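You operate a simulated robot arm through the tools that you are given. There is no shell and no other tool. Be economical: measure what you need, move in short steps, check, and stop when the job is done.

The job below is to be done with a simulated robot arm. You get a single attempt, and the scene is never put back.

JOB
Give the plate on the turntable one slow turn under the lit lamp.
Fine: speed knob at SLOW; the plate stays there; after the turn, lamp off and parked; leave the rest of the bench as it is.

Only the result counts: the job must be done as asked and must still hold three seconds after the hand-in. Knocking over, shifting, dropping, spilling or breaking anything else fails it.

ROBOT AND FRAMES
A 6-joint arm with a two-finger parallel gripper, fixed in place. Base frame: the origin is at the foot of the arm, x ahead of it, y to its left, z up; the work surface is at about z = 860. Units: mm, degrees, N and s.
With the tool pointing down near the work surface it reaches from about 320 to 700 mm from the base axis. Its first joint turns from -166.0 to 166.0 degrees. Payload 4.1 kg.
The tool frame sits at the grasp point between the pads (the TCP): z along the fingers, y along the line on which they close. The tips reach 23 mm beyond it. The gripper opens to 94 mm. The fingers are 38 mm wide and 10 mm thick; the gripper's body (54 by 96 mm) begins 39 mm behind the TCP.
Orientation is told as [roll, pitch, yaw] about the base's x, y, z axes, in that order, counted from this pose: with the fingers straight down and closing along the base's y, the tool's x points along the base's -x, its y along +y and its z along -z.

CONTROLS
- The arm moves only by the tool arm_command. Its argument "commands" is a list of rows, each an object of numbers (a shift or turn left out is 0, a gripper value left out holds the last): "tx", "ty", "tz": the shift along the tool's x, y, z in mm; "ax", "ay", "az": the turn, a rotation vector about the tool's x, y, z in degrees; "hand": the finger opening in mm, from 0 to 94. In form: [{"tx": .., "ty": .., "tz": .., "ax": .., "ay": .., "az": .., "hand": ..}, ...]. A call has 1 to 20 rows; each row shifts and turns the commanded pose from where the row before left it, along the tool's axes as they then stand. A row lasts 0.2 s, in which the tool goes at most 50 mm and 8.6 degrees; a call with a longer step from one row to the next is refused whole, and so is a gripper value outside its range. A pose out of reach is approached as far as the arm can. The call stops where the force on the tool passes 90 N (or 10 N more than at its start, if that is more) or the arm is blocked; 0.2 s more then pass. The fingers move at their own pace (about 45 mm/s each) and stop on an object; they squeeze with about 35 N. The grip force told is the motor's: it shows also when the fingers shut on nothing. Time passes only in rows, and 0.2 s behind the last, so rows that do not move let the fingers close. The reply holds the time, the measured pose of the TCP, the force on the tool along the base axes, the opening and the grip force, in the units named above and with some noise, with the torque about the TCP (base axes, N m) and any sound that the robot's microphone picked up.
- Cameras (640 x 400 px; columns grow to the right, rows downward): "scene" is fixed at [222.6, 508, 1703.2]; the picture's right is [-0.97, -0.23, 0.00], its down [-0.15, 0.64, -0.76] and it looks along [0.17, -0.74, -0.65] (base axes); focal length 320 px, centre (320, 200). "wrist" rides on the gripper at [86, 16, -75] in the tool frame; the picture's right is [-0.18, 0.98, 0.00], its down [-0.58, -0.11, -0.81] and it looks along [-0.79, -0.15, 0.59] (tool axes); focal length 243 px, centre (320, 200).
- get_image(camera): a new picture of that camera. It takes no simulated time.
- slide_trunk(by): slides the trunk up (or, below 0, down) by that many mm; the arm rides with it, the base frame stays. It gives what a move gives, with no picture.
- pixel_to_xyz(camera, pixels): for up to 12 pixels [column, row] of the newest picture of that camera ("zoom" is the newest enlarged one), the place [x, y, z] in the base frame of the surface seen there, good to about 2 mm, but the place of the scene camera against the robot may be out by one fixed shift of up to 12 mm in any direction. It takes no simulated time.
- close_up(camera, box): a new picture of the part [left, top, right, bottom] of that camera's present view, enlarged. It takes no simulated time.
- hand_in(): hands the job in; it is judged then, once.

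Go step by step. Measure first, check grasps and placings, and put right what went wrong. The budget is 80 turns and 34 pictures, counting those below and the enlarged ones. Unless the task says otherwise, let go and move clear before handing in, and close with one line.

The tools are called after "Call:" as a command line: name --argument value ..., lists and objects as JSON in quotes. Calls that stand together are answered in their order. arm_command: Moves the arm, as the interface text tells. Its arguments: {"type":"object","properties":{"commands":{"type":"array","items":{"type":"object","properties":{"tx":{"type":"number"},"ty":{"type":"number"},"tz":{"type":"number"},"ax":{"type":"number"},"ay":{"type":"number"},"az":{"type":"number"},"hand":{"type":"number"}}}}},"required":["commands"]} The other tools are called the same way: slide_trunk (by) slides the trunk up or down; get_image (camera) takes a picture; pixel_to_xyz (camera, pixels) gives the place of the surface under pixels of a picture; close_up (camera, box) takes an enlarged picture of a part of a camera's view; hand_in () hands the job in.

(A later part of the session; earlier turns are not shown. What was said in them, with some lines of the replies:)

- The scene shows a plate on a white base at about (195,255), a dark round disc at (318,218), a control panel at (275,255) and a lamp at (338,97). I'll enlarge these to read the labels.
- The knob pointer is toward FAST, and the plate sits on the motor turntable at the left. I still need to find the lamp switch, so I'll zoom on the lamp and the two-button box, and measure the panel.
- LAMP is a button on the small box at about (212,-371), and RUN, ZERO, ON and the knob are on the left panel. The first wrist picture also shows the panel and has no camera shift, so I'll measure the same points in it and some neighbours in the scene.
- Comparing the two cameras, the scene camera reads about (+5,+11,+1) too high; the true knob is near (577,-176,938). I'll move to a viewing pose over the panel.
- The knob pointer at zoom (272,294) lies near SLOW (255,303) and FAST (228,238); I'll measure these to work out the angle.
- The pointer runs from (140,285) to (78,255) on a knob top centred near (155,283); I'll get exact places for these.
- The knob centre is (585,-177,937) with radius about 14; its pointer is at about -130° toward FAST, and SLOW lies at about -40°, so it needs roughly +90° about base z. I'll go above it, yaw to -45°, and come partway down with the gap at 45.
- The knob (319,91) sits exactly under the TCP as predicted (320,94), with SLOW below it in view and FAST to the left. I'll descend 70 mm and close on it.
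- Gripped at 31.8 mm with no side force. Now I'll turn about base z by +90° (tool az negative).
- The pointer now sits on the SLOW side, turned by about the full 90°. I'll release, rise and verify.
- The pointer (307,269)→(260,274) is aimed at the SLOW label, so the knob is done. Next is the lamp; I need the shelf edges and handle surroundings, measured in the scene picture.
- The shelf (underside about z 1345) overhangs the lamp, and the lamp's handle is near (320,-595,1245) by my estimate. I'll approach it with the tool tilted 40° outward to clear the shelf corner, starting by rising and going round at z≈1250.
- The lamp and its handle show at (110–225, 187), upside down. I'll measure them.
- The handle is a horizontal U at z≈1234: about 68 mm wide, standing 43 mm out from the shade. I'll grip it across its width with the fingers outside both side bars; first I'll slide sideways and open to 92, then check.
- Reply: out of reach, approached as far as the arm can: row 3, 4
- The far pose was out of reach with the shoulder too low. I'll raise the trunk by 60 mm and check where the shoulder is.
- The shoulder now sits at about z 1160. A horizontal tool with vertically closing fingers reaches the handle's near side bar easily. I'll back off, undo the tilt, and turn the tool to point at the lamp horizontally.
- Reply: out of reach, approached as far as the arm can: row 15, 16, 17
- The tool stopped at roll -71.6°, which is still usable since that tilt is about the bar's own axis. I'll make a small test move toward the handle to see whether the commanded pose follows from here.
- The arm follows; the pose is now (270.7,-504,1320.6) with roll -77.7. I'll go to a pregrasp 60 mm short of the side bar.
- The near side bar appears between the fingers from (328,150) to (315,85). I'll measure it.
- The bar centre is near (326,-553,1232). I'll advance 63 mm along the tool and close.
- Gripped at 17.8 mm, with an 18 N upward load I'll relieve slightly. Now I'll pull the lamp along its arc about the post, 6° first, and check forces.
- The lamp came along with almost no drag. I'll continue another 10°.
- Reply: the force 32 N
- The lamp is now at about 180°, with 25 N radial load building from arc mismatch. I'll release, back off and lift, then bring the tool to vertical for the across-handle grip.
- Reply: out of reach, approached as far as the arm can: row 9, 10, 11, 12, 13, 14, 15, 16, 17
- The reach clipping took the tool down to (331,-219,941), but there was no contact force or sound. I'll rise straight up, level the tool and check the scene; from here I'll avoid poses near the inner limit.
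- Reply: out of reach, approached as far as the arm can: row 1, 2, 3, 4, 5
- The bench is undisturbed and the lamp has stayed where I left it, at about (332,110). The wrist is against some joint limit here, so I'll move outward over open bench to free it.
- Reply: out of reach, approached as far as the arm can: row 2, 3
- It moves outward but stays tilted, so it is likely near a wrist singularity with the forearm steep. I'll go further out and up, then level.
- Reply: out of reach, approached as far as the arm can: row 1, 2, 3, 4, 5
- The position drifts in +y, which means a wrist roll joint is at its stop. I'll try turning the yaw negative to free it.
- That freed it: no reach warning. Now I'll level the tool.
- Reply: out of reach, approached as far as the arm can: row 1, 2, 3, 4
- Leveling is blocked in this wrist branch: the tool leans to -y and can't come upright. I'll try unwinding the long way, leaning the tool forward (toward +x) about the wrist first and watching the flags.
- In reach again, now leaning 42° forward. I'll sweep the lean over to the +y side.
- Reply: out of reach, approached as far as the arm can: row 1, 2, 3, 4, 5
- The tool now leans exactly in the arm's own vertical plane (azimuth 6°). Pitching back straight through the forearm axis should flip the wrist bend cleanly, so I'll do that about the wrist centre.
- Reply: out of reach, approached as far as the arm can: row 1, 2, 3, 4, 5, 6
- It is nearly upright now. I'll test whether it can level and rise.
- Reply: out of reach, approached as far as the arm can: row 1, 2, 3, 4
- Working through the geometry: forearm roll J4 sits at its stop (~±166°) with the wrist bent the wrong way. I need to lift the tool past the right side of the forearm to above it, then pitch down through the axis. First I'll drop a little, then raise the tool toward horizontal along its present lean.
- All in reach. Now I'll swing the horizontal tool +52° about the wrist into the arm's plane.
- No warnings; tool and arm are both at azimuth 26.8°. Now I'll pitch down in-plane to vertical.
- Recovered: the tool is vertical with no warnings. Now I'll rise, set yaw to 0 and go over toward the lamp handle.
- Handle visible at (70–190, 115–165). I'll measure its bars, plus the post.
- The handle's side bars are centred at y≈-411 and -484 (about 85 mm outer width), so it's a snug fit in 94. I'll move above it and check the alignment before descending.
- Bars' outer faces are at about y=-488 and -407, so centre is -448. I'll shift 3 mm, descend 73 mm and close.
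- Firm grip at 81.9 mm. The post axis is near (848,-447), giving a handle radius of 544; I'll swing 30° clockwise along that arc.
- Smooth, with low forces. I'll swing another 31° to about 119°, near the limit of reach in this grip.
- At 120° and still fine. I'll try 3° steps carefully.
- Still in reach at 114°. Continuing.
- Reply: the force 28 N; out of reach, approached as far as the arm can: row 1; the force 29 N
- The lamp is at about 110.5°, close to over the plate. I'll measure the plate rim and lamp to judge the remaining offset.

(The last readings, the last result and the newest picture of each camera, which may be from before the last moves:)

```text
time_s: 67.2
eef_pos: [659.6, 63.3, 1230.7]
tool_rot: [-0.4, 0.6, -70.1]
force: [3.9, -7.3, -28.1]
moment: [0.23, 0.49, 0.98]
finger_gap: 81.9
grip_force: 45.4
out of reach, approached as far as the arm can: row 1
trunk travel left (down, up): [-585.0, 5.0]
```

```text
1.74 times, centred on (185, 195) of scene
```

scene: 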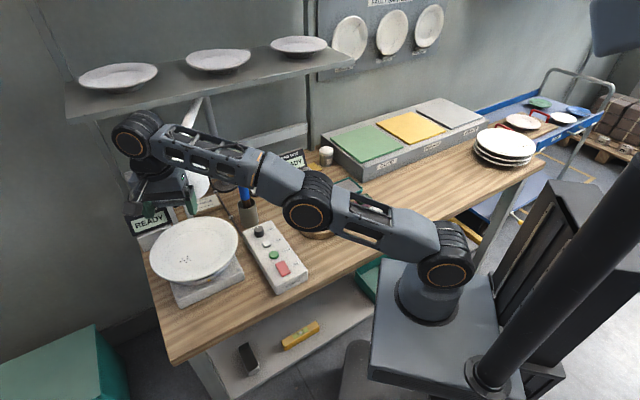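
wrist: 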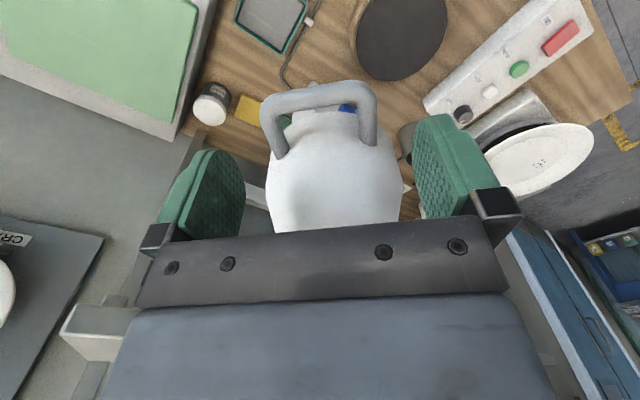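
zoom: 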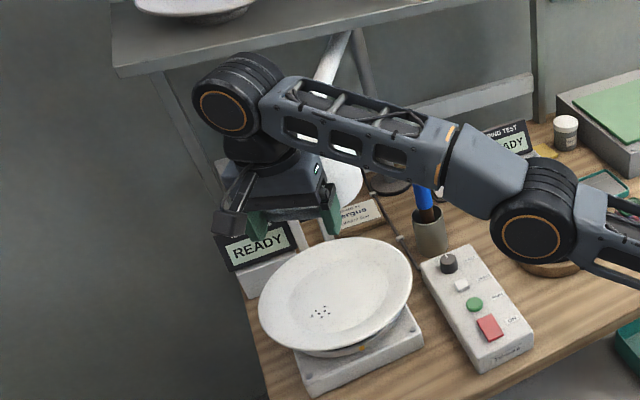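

The plate centre is (716,-26), and the lamp head is about 26 mm short (3°). I'll release, slide off the handle outward, back away toward the robot, then nudge it the last bit with closed, forward-leaning fingers.

Call:
arm_command --commands '[{"hand": 94}, {"hand": 94}, {"tx": 25}, {"tx": 25}, {"ty": -40}, {"ty": -40}, {"ty": -40}, {"ty": -20, "hand": 0}, {"ax": -7.5, "hand": 0}, {"ax": -7.5}, {"ax": -7.5}, {"ax": -7.5}, {}]'

Call:
get_image --camera "wrist"

```text
time_s: 70.0
eef_pos: [507.3, 65.3, 1232.9]
tool_rot: [29.9, 0.5, -71.0]
force: [-0.4, 0.3, 0.0]
moment: [0.01, -0.01, 0.0]
finger_gap: 0.1
grip_force: 33.6
trunk travel left (down, up): [-585.0, 5.0]
```

```text
6 pictures are left
```

wrist: 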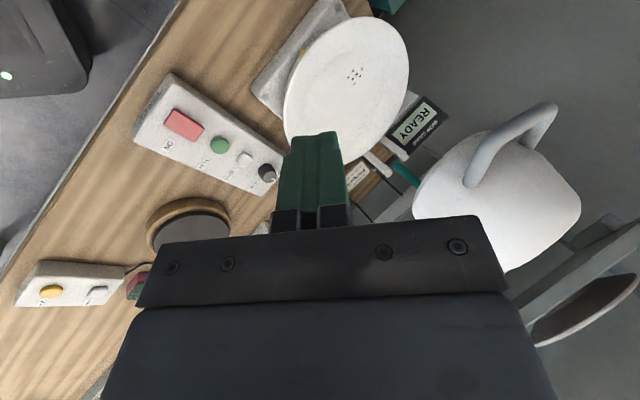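

Call:
pixel_to_xyz --camera "wrist" --pixels '[[472, 172], [490, 148], [515, 125], [545, 108], [553, 120], [540, 135], [440, 180], [425, 205], [500, 230], [304, 75], [385, 125], [355, 20]]'

```text
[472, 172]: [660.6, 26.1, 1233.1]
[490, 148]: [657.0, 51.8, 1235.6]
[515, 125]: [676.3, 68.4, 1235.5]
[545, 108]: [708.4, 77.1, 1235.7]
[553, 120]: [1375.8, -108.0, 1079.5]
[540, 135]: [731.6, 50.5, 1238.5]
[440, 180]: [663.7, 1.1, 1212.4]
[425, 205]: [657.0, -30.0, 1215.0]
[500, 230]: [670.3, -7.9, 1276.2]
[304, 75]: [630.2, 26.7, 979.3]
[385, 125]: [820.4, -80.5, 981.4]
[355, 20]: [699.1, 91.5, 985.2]
```

The lamp has settled at about 107°, with the handle centre near (693,73) and the head near (713,-13): right over the plate, so no nudge is needed. Now I'll level the tool and travel above the LAMP button at about (207,-382).

Call:
arm_command --commands '[{"ax": 7.5}, {"ax": 7.5}, {"ax": 7.5}, {"ax": 7.4}, {"az": -6.5}, {"az": -6.5}, {"az": -6.5}, {"az": -6.5}, {"tx": -9.45, "ty": -48}, {"tx": -9.45, "ty": -48}, {"tx": -9.45, "ty": -48}, {"tx": -9.45, "ty": -48}, {"tx": -9.45, "ty": -48}, {"tx": -9.45, "ty": -48}, {"tx": -9.45, "ty": -48}, {"tx": -9.45, "ty": -48}, {"tx": -9.45, "ty": -48}, {"tx": -9.45, "ty": -48}]'

```text
time_s: 73.8
eef_pos: [234.1, -343.8, 1229.5]
tool_rot: [0.3, 0.5, -45.0]
force: [0.2, 0.4, 0.3]
moment: [0.01, 0.01, -0.02]
finger_gap: 0.0
grip_force: 35.2
trunk travel left (down, up): [-585.0, 5.0]
```

Call:
arm_command --commands '[{"tx": -7.8, "ty": -46}, {"tz": 45}, {"tz": 45}, {"tz": 45}, {"tz": 45}, {}]'

Call:
get_image --camera "wrist"

```text
time_s: 75.2
eef_pos: [207.4, -379.2, 1049.7]
tool_rot: [0.3, 0.5, -45.0]
force: [0.1, -0.1, -1.0]
moment: [0.0, 0.0, -0.02]
finger_gap: 0.0
grip_force: 34.8
trunk travel left (down, up): [-585.0, 5.0]
```

```text
5 pictures are left
```

wrist: 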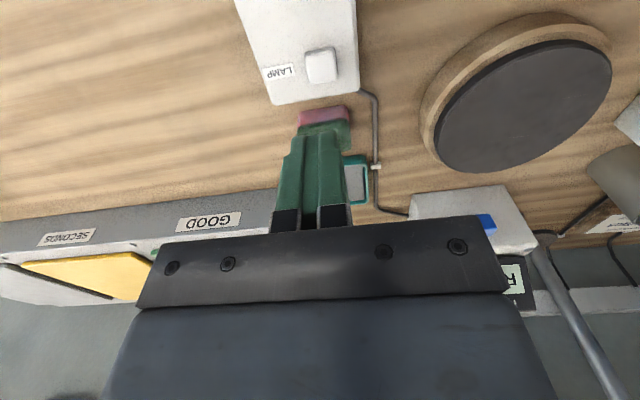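

Call:
pixel_to_xyz --camera "wrist" --pixels '[[321, 65], [308, 55], [333, 78], [321, 50], [345, 30], [330, 115]]'

```text
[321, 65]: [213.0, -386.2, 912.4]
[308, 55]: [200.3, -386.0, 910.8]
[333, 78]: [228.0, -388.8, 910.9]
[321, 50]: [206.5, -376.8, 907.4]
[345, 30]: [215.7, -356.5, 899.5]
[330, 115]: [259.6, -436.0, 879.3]
```

Button centre is (211,-384,912). I'll align and press slowly, watching force and sound.

Call:
arm_command --commands '[{"tx": -6, "ty": -1}, {"tz": 36.5}, {"tz": 36.5}, {"tz": 36.5}, {"tz": 2.5}, {"tz": 2.5}, {"tz": 2.5}, {"tz": 2}, {}]'

```text
time_s: 77.2
eef_pos: [209.2, -381.1, 930.8]
tool_rot: [0.3, 0.4, -45.0]
force: [-1.3, -0.6, 2.3]
moment: [-0.06, -0.04, -0.05]
finger_gap: 0.0
grip_force: 35.2
trunk travel left (down, up): [-585.0, 5.0]
heard: click
```

A click was heard with light force. I'll lift off and look at the lamp.

Call:
arm_command --commands '[{"tz": -30}, {"tz": -45}, {"tz": -45}, {"tz": -45}, {}]'

Call:
close_up --camera "scene" --box '[110, 80, 320, 310]'

```text
time_s: 78.4
eef_pos: [209.2, -381.8, 1096.9]
tool_rot: [0.2, 0.4, -45.0]
force: [0.0, -0.9, -0.4]
moment: [0.01, -0.04, 0.0]
finger_gap: 0.0
grip_force: 34.6
trunk travel left (down, up): [-585.0, 5.0]
```

```text
1.74 times, centred on (215, 195) of scene
```

zoom: 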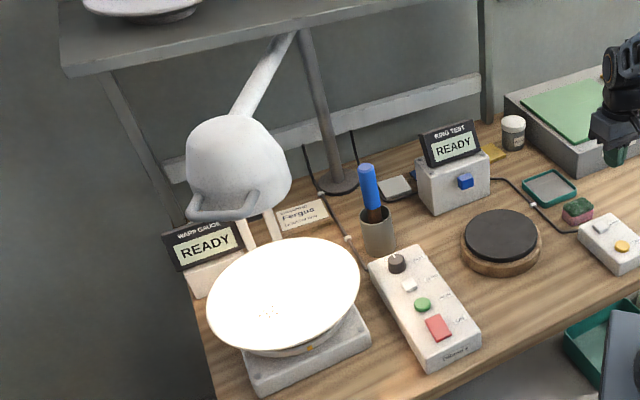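

The lamp is lit and the plate is bright. Power state is unknown, so I'll go to RUN (503,-98,922) and press it first, listening for the motor.

Call:
arm_command --commands '[{"ty": 45.4, "tx": -0.8}, {"ty": 45.4, "tx": -0.8}, {"ty": 45.4, "tx": -0.8}, {"ty": 45.4, "tx": -0.8}, {"ty": 45.4, "tx": -0.8}, {"ty": 45.4, "tx": -0.8}, {"ty": 45.4, "tx": -0.8}, {"ty": 45.4, "tx": -0.8}, {"ty": 45.4, "tx": -0.8}, {"tz": 36.5}, {"tz": 36.5}, {"tz": 36.5}, {"tz": 30}, {}]'

```text
time_s: 81.4
eef_pos: [503.6, -97.0, 958.4]
tool_rot: [0.1, 0.5, -45.1]
force: [-1.0, -0.8, 0.1]
moment: [0.01, 0.02, -0.01]
finger_gap: 0.1
grip_force: 34.9
trunk travel left (down, up): [-585.0, 5.0]
```

Call:
arm_command --commands '[{"tz": 10}, {"tz": 3}, {"tz": 2.5}, {"tz": 2.5}, {"tz": 2}, {}, {"tz": -15}, {"tz": -20}]'

```text
time_s: 83.2
eef_pos: [504.5, -97.7, 972.1]
tool_rot: [0.1, 0.5, -45.0]
force: [-0.3, -0.6, 0.8]
moment: [0.01, 0.04, -0.04]
finger_gap: 0.1
grip_force: 35.0
trunk travel left (down, up): [-585.0, 5.0]
heard: click
```

Click but no motor sound. I'll wait a second to be sure.

Call:
arm_command --commands '[{}, {}, {}, {}, {}]'

Call:
close_up --camera "scene" --box '[140, 200, 310, 310]'

```text
time_s: 84.4
eef_pos: [504.4, -98.4, 973.4]
tool_rot: [0.3, 0.4, -45.0]
force: [-0.8, 0.2, -0.1]
moment: [0.01, -0.01, 0.0]
finger_gap: 0.1
grip_force: 34.7
trunk travel left (down, up): [-585.0, 5.0]
```

```text
3.64 times, centred on (225, 255) of scene
```

zoom: 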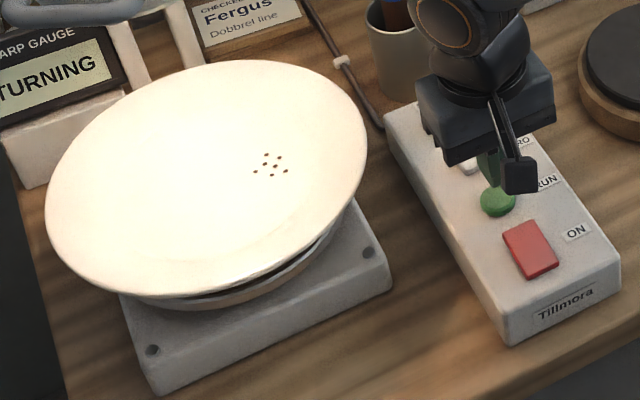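

The gauge reads TURNING and the specks have moved to zoom (270,166), so the power was already on. I'll measure the angle turned to get the speed.

Call:
pixel_to_xyz --camera "scene" --pixels '[[185, 259], [211.5, 245.5], [193, 250]]'

```text
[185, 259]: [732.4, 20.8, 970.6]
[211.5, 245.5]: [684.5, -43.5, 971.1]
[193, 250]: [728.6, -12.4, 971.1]
```

It has turned about 145° in roughly 2 s, so about 5 s a turn. I'll wait for it to complete and listen.

Call:
arm_command --commands '[{}, {}, {}, {}, {}, {}, {}, {}, {}, {}, {}, {}, {}, {}, {}]'

Call:
close_up --camera "scene" --box '[110, 190, 310, 310]'

```text
time_s: 87.6
eef_pos: [502.4, -97.2, 972.8]
tool_rot: [0.3, 0.6, -45.0]
force: [0.2, 0.1, -0.1]
moment: [-0.03, 0.05, -0.01]
finger_gap: 0.0
grip_force: 35.3
trunk travel left (down, up): [-585.0, 5.0]
```

```text
3.20 times, centred on (210, 250) of scene
```

zoom: 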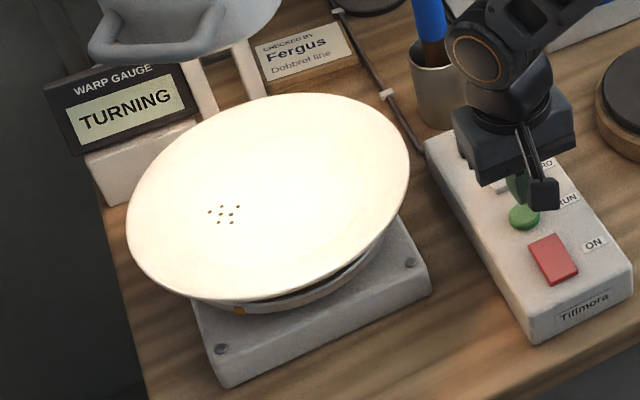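

Call:
pixel_to_xyz --camera "scene" --pixels '[[179.7, 254.4]]'

```text
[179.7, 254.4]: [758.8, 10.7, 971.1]
```

The specks are at 34° versus 73° at the start, so about 39° (0.7 s) remains. I'll wait just past the full turn, hovering over RUN, and check whether it stops itself.

Call:
arm_command --commands '[{"tz": 10}, {"tz": 10}, {}, {}, {}]'

Call:
close_up --camera "scene" --box '[110, 190, 310, 310]'

```text
time_s: 88.8
eef_pos: [504.8, -97.3, 952.4]
tool_rot: [0.2, 0.5, -44.9]
force: [-0.7, 0.1, 0.4]
moment: [0.0, 0.03, -0.01]
finger_gap: 0.0
grip_force: 34.8
trunk travel left (down, up): [-585.0, 5.0]
```

```text
3.20 times, centred on (210, 250) of scene
```

zoom: 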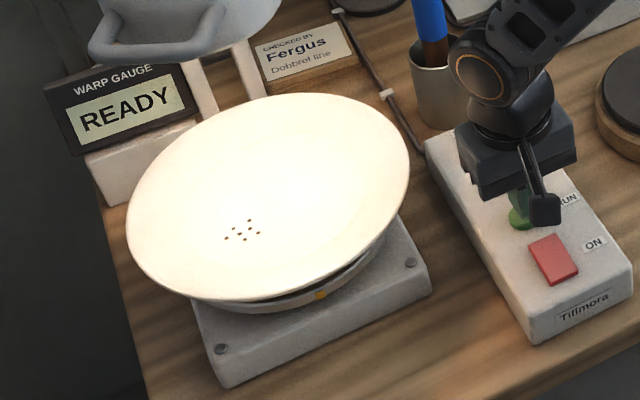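

READY again, with the specks back at their start: one turn is complete and it stopped by itself. Now back to LAMP to switch it off.

Call:
arm_command --commands '[{"tz": -36}, {"tz": -36}, {"tz": -36}, {"tz": -36}, {"ty": -45.4, "tx": 0.8}, {"ty": -45.4, "tx": 0.8}, {"ty": -45.4, "tx": 0.8}, {"ty": -45.4, "tx": 0.8}, {"ty": -45.4, "tx": 0.8}, {"ty": -45.4, "tx": 0.8}, {"ty": -45.4, "tx": 0.8}, {"ty": -45.4, "tx": 0.8}, {"ty": -45.4, "tx": 0.8}, {}]'

```text
time_s: 91.8
eef_pos: [210.9, -381.7, 1097.2]
tool_rot: [0.3, 0.4, -45.1]
force: [0.0, -0.7, -0.1]
moment: [-0.01, 0.04, 0.0]
finger_gap: 0.1
grip_force: 35.0
trunk travel left (down, up): [-585.0, 5.0]
```

Call:
arm_command --commands '[{"tz": 39}, {"tz": 39}, {"tz": 39}, {"tz": 39.5}, {"tz": 2.5}, {"tz": 2.5}, {"tz": 2.5}, {"tz": 2}, {}, {"tz": -25}, {"tz": -45}, {"tz": -45}, {"tz": -45}, {}]'

```text
time_s: 94.8
eef_pos: [210.0, -384.3, 1090.7]
tool_rot: [0.2, 0.5, -45.0]
force: [-0.2, 0.2, 0.3]
moment: [-0.03, -0.01, 0.02]
finger_gap: 0.3
grip_force: 35.7
trunk travel left (down, up): [-585.0, 5.0]
heard: click
```

Click heard, so the lamp should be off. Now I'll park it: travel back to the handle at height with the fingers opening, yaw -72.7 to match the handle at about 107.3°.

Call:
arm_command --commands '[{"tz": -43, "hand": 94}, {"tz": -43}, {"tz": -43}, {"tz": -43}, {"tz": -43}, {"tx": 9.8, "ty": 48}, {"tx": 9.8, "ty": 48}, {"tx": 9.8, "ty": 48}, {"tx": 9.8, "ty": 48}, {"tx": 9.8, "ty": 48}, {"tx": 9.8, "ty": 48}, {"tx": 9.8, "ty": 48}, {"tx": 9.8, "ty": 48}, {"tx": 9.8, "ty": 48}, {"tx": 9.8, "ty": 48}, {"tx": 9.8, "ty": 48}, {"az": 6.93}, {"az": 6.93}, {"az": 6.93}, {"az": 6.93}]'

```text
time_s: 99.0
eef_pos: [508.4, 66.6, 1308.6]
tool_rot: [-0.2, 0.6, -72.8]
force: [0.0, 0.5, -0.9]
moment: [-0.01, -0.02, 0.0]
finger_gap: 94.0
grip_force: 0.1
trunk travel left (down, up): [-585.0, 5.0]
```

Call:
arm_command --commands '[{"ax": -6.6}, {"ax": -6.7}, {"ax": -6.7}, {"tx": -11.8, "ty": 33.8, "tz": 13.6}, {"tx": -11.8, "ty": 33.8, "tz": 13.6}, {"tx": -11.8, "ty": 33.8, "tz": 13.6}, {"tx": -11.8, "ty": 33.8, "tz": 13.6}, {}]'

Call:
get_image --camera "wrist"

```text
time_s: 100.8
eef_pos: [660.0, 62.3, 1302.6]
tool_rot: [20.0, 0.6, -72.6]
force: [-0.4, -0.1, -0.7]
moment: [0.01, 0.0, 0.01]
finger_gap: 93.9
grip_force: 0.1
trunk travel left (down, up): [-585.0, 5.0]
```

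```text
0 pictures are left
```

wrist: 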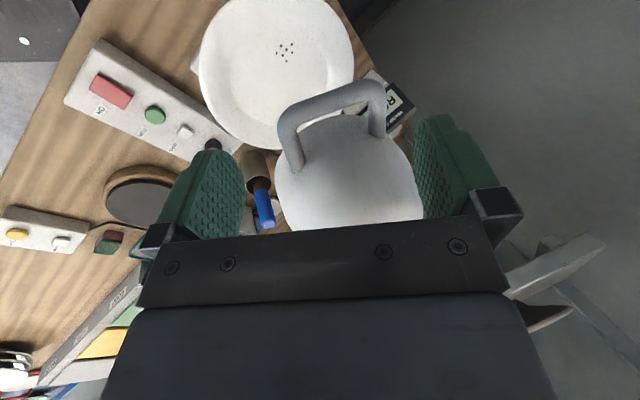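

The lamp is off (the plate looks normal) and the handle is between the fingers. I'll measure its bars.

Call:
pixel_to_xyz --camera "wrist" --pixels '[[282, 135], [288, 135], [293, 155], [296, 165], [378, 105], [382, 130], [386, 105], [330, 95], [332, 103], [350, 92], [310, 105], [377, 128]]'

```text
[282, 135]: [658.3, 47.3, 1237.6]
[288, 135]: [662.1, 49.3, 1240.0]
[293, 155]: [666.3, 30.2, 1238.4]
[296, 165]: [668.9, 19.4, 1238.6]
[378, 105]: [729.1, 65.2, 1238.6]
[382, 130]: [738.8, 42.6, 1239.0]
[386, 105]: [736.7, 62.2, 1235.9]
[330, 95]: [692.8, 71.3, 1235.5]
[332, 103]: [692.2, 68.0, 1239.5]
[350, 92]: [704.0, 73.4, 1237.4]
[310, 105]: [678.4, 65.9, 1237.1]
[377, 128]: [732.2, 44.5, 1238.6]
```

The handle is at about 105.5° with its centre near (693,67,1233), 70 mm between bar axes. I'll align, descend along the tilted tool and close.

Call:
arm_command --commands '[{"az": 1.9, "tx": -4.6, "ty": 7}, {"tz": 20}, {"tz": 20}, {"tz": 20}, {"tz": 22}, {}, {"hand": 60}, {"hand": 60}, {"hand": 60}, {"hand": 60}]'

```text
time_s: 103.0
eef_pos: [696.6, 72.1, 1228.6]
tool_rot: [20.1, 1.2, -74.5]
force: [-0.8, 10.0, 7.8]
moment: [0.24, -0.64, 0.84]
finger_gap: 77.8
grip_force: 45.2
trunk travel left (down, up): [-585.0, 5.0]
```

Gripped at 77.8 mm as predicted. Swinging back counter-clockwise 21° with the lean held.

Call:
arm_command --commands '[{"tx": -1.1, "ty": -26.6, "tz": -9.68, "ay": 1.03, "az": -2.82}, {"tx": -1.1, "ty": -26.6, "tz": -9.68, "ay": 1.03, "az": -2.82}, {"tx": -1.1, "ty": -26.6, "tz": -9.68, "ay": 1.03, "az": -2.82}, {"tx": -1.1, "ty": -26.6, "tz": -9.68, "ay": 1.03, "az": -2.82}, {"tx": -1.1, "ty": -26.6, "tz": -9.68, "ay": 1.03, "az": -2.82}, {"tx": -1.1, "ty": -26.6, "tz": -9.68, "ay": 1.03, "az": -2.82}, {"tx": -1.1, "ty": -26.6, "tz": -9.68, "ay": 1.03, "az": -2.82}, {}]'

```text
time_s: 104.8
eef_pos: [517.6, -18.3, 1228.9]
tool_rot: [20.4, 1.1, -53.5]
force: [-10.7, 11.1, -0.1]
moment: [-0.11, -1.91, -0.53]
finger_gap: 77.9
grip_force: 44.7
trunk travel left (down, up): [-585.0, 5.0]
```

Smooth. Now at about 127°; I'll open slightly in place, roll the lean from +20° to -20° (needed for the far end) and regrip.

Call:
arm_command --commands '[{"hand": 94}, {"hand": 94}, {"ax": 6.7, "ty": -0.6}, {"ax": 6.7, "ty": -0.6}, {"ax": 6.7, "ty": -0.6}, {"ax": 6.7, "ty": -0.6}, {"ax": 6.7, "ty": -0.6}, {"ax": 6.7, "ty": -0.6}, {}, {"hand": 60}, {"hand": 60}, {"hand": 60}, {"hand": 60}]'

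```text
time_s: 107.6
eef_pos: [514.2, -18.8, 1225.2]
tool_rot: [-20.1, 1.2, -53.6]
force: [-11.5, 14.4, -7.5]
moment: [-1.06, 1.81, 0.0]
finger_gap: 78.0
grip_force: 45.2
trunk travel left (down, up): [-585.0, 5.0]
```

Regripped at 78.0. Swinging 36° counter-clockwise.

Call:
arm_command --commands '[{"tx": 1.5}, {"tx": -1.45, "ty": -26.7, "tz": 9.7, "ay": -1.03, "az": -2.82}, {"tx": -1.45, "ty": -26.7, "tz": 9.7, "ay": -1.03, "az": -2.82}, {"tx": -1.45, "ty": -26.7, "tz": 9.7, "ay": -1.03, "az": -2.82}, {"tx": -1.45, "ty": -26.7, "tz": 9.7, "ay": -1.03, "az": -2.82}, {"tx": -1.45, "ty": -26.7, "tz": 9.7, "ay": -1.03, "az": -2.82}, {"tx": -1.45, "ty": -26.7, "tz": 9.7, "ay": -1.03, "az": -2.82}, {"tx": -1.45, "ty": -26.7, "tz": 9.7, "ay": -1.03, "az": -2.82}, {"tx": -1.45, "ty": -26.7, "tz": 9.7, "ay": -1.03, "az": -2.82}, {"tx": -1.45, "ty": -26.7, "tz": 9.7, "ay": -1.03, "az": -2.82}, {"tx": -1.45, "ty": -26.7, "tz": 9.7, "ay": -1.03, "az": -2.82}, {"tx": -1.45, "ty": -26.7, "tz": 9.7, "ay": -1.03, "az": -2.82}, {"tx": -1.45, "ty": -26.7, "tz": 9.7, "ay": -1.03, "az": -2.82}, {}]'

```text
time_s: 110.6
eef_pos: [321.6, -297.9, 1226.7]
tool_rot: [-19.3, 0.7, -17.6]
force: [-21.4, 5.3, -0.4]
moment: [-1.87, 0.47, -0.28]
finger_gap: 78.3
grip_force: 44.8
trunk travel left (down, up): [-585.0, 5.0]
```

Tracking well; by position the handle is at about 164°, and the original park was 195.3°. I'll relieve the radial load and swing the remaining 31.4°.

Call:
arm_command --commands '[{"tx": 2}, {"tx": -1.55, "ty": -27.1, "tz": 9.87, "ay": -1.0, "az": -2.83}, {"tx": -1.55, "ty": -27.1, "tz": 9.87, "ay": -1.0, "az": -2.83}, {"tx": -1.55, "ty": -27.1, "tz": 9.87, "ay": -1.0, "az": -2.83}, {"tx": -1.55, "ty": -27.1, "tz": 9.87, "ay": -1.0, "az": -2.83}, {"tx": -1.55, "ty": -27.1, "tz": 9.87, "ay": -1.0, "az": -2.83}, {"tx": -1.55, "ty": -27.1, "tz": 9.87, "ay": -1.0, "az": -2.83}, {"tx": -1.55, "ty": -27.1, "tz": 9.87, "ay": -1.0, "az": -2.83}, {"tx": -1.55, "ty": -27.1, "tz": 9.87, "ay": -1.0, "az": -2.83}, {}]'

```text
time_s: 112.8
eef_pos: [305.3, -522.8, 1225.1]
tool_rot: [-19.3, 0.3, 6.5]
force: [-12.8, -3.0, 35.6]
moment: [-0.99, -0.92, -0.54]
finger_gap: 78.0
grip_force: 45.2
trunk travel left (down, up): [-585.0, 5.0]
```

At 187.7°; 7.8° remain. Continuing in small steps with a slight upward relief.

Call:
arm_command --commands '[{"tz": -1.5, "ty": -0.5}, {"tx": -1.55, "ty": -27.1, "tz": 9.87, "ay": -1.0, "az": -2.83}, {"tx": -1.55, "ty": -27.1, "tz": 9.87, "ay": -1.0, "az": -2.83}, {}]'

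```text
time_s: 113.8
eef_pos: [316.8, -577.7, 1224.1]
tool_rot: [-19.2, 0.3, 12.4]
force: [-13.7, -4.0, 31.7]
moment: [-0.48, -0.76, 0.08]
finger_gap: 78.2
grip_force: 45.3
trunk travel left (down, up): [-585.0, 5.0]
```

Call:
arm_command --commands '[{"tx": -0.9, "ty": -18, "tz": 6.5, "ay": -0.67, "az": -1.89}, {}, {}]'

```text
time_s: 114.6
eef_pos: [319.6, -595.6, 1225.1]
tool_rot: [-19.3, 0.2, 14.4]
force: [-23.2, 9.2, 30.2]
moment: [0.03, -1.75, -0.82]
finger_gap: 78.2
grip_force: 44.8
trunk travel left (down, up): [-585.0, 5.0]
```

TCP angle is 195.4°, the original park. Releasing, then backing straight out along the tool axis (up and away from the shelf).

Call:
arm_command --commands '[{"hand": 94}, {"hand": 94}, {"hand": 94}, {}, {"tz": -10}, {"tz": -15}, {"tz": -20}, {"tz": -25}, {"tz": -20}, {}]'

Call:
pixel_to_xyz --camera "scene" --pixels '[[335, 90], [333, 115], [346, 112], [318, 95], [190, 190]]'

```text
time_s: 116.8
eef_pos: [319.7, -571.0, 1303.2]
tool_rot: [-18.8, 0.5, 14.6]
force: [0.1, -0.1, -0.1]
moment: [0.02, -0.01, -0.02]
finger_gap: 93.9
grip_force: 0.0
trunk travel left (down, up): [-585.0, 5.0]
```

```text
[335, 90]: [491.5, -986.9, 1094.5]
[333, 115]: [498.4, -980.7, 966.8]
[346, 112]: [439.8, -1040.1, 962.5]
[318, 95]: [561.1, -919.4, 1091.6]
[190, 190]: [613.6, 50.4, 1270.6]
```

Released cleanly with zero residual force. I'll move well clear toward the robot and level the tool.

Call:
arm_command --commands '[{"ty": 42, "tz": -15}, {"ty": 42, "tz": -15}, {"ty": 42, "tz": -15}, {"ty": 42, "tz": -15}, {"ax": -6.3}, {"ax": -6.3}, {"ax": -6.3}, {}, {}, {}, {}, {}]'

```text
time_s: 119.4
eef_pos: [275.1, -400.4, 1307.4]
tool_rot: [0.0, 0.4, 14.7]
force: [0.6, 0.6, -0.6]
moment: [-0.03, -0.03, -0.01]
finger_gap: 94.1
grip_force: 0.1
trunk travel left (down, up): [-585.0, 5.0]
```

The hand is clear with no contact forces. The knob is at SLOW, the turn is done, and the lamp is off and back at its park angle, so I'm handing in.

Call:
hand_in

```text
The job is handed in.
```

The plate made one slow turn under the lit lamp with the knob at SLOW, stopped at READY and stayed on the turntable. The lamp is off and was returned to its original angle by arm readings only, because I had no pictures left to check it by eye.
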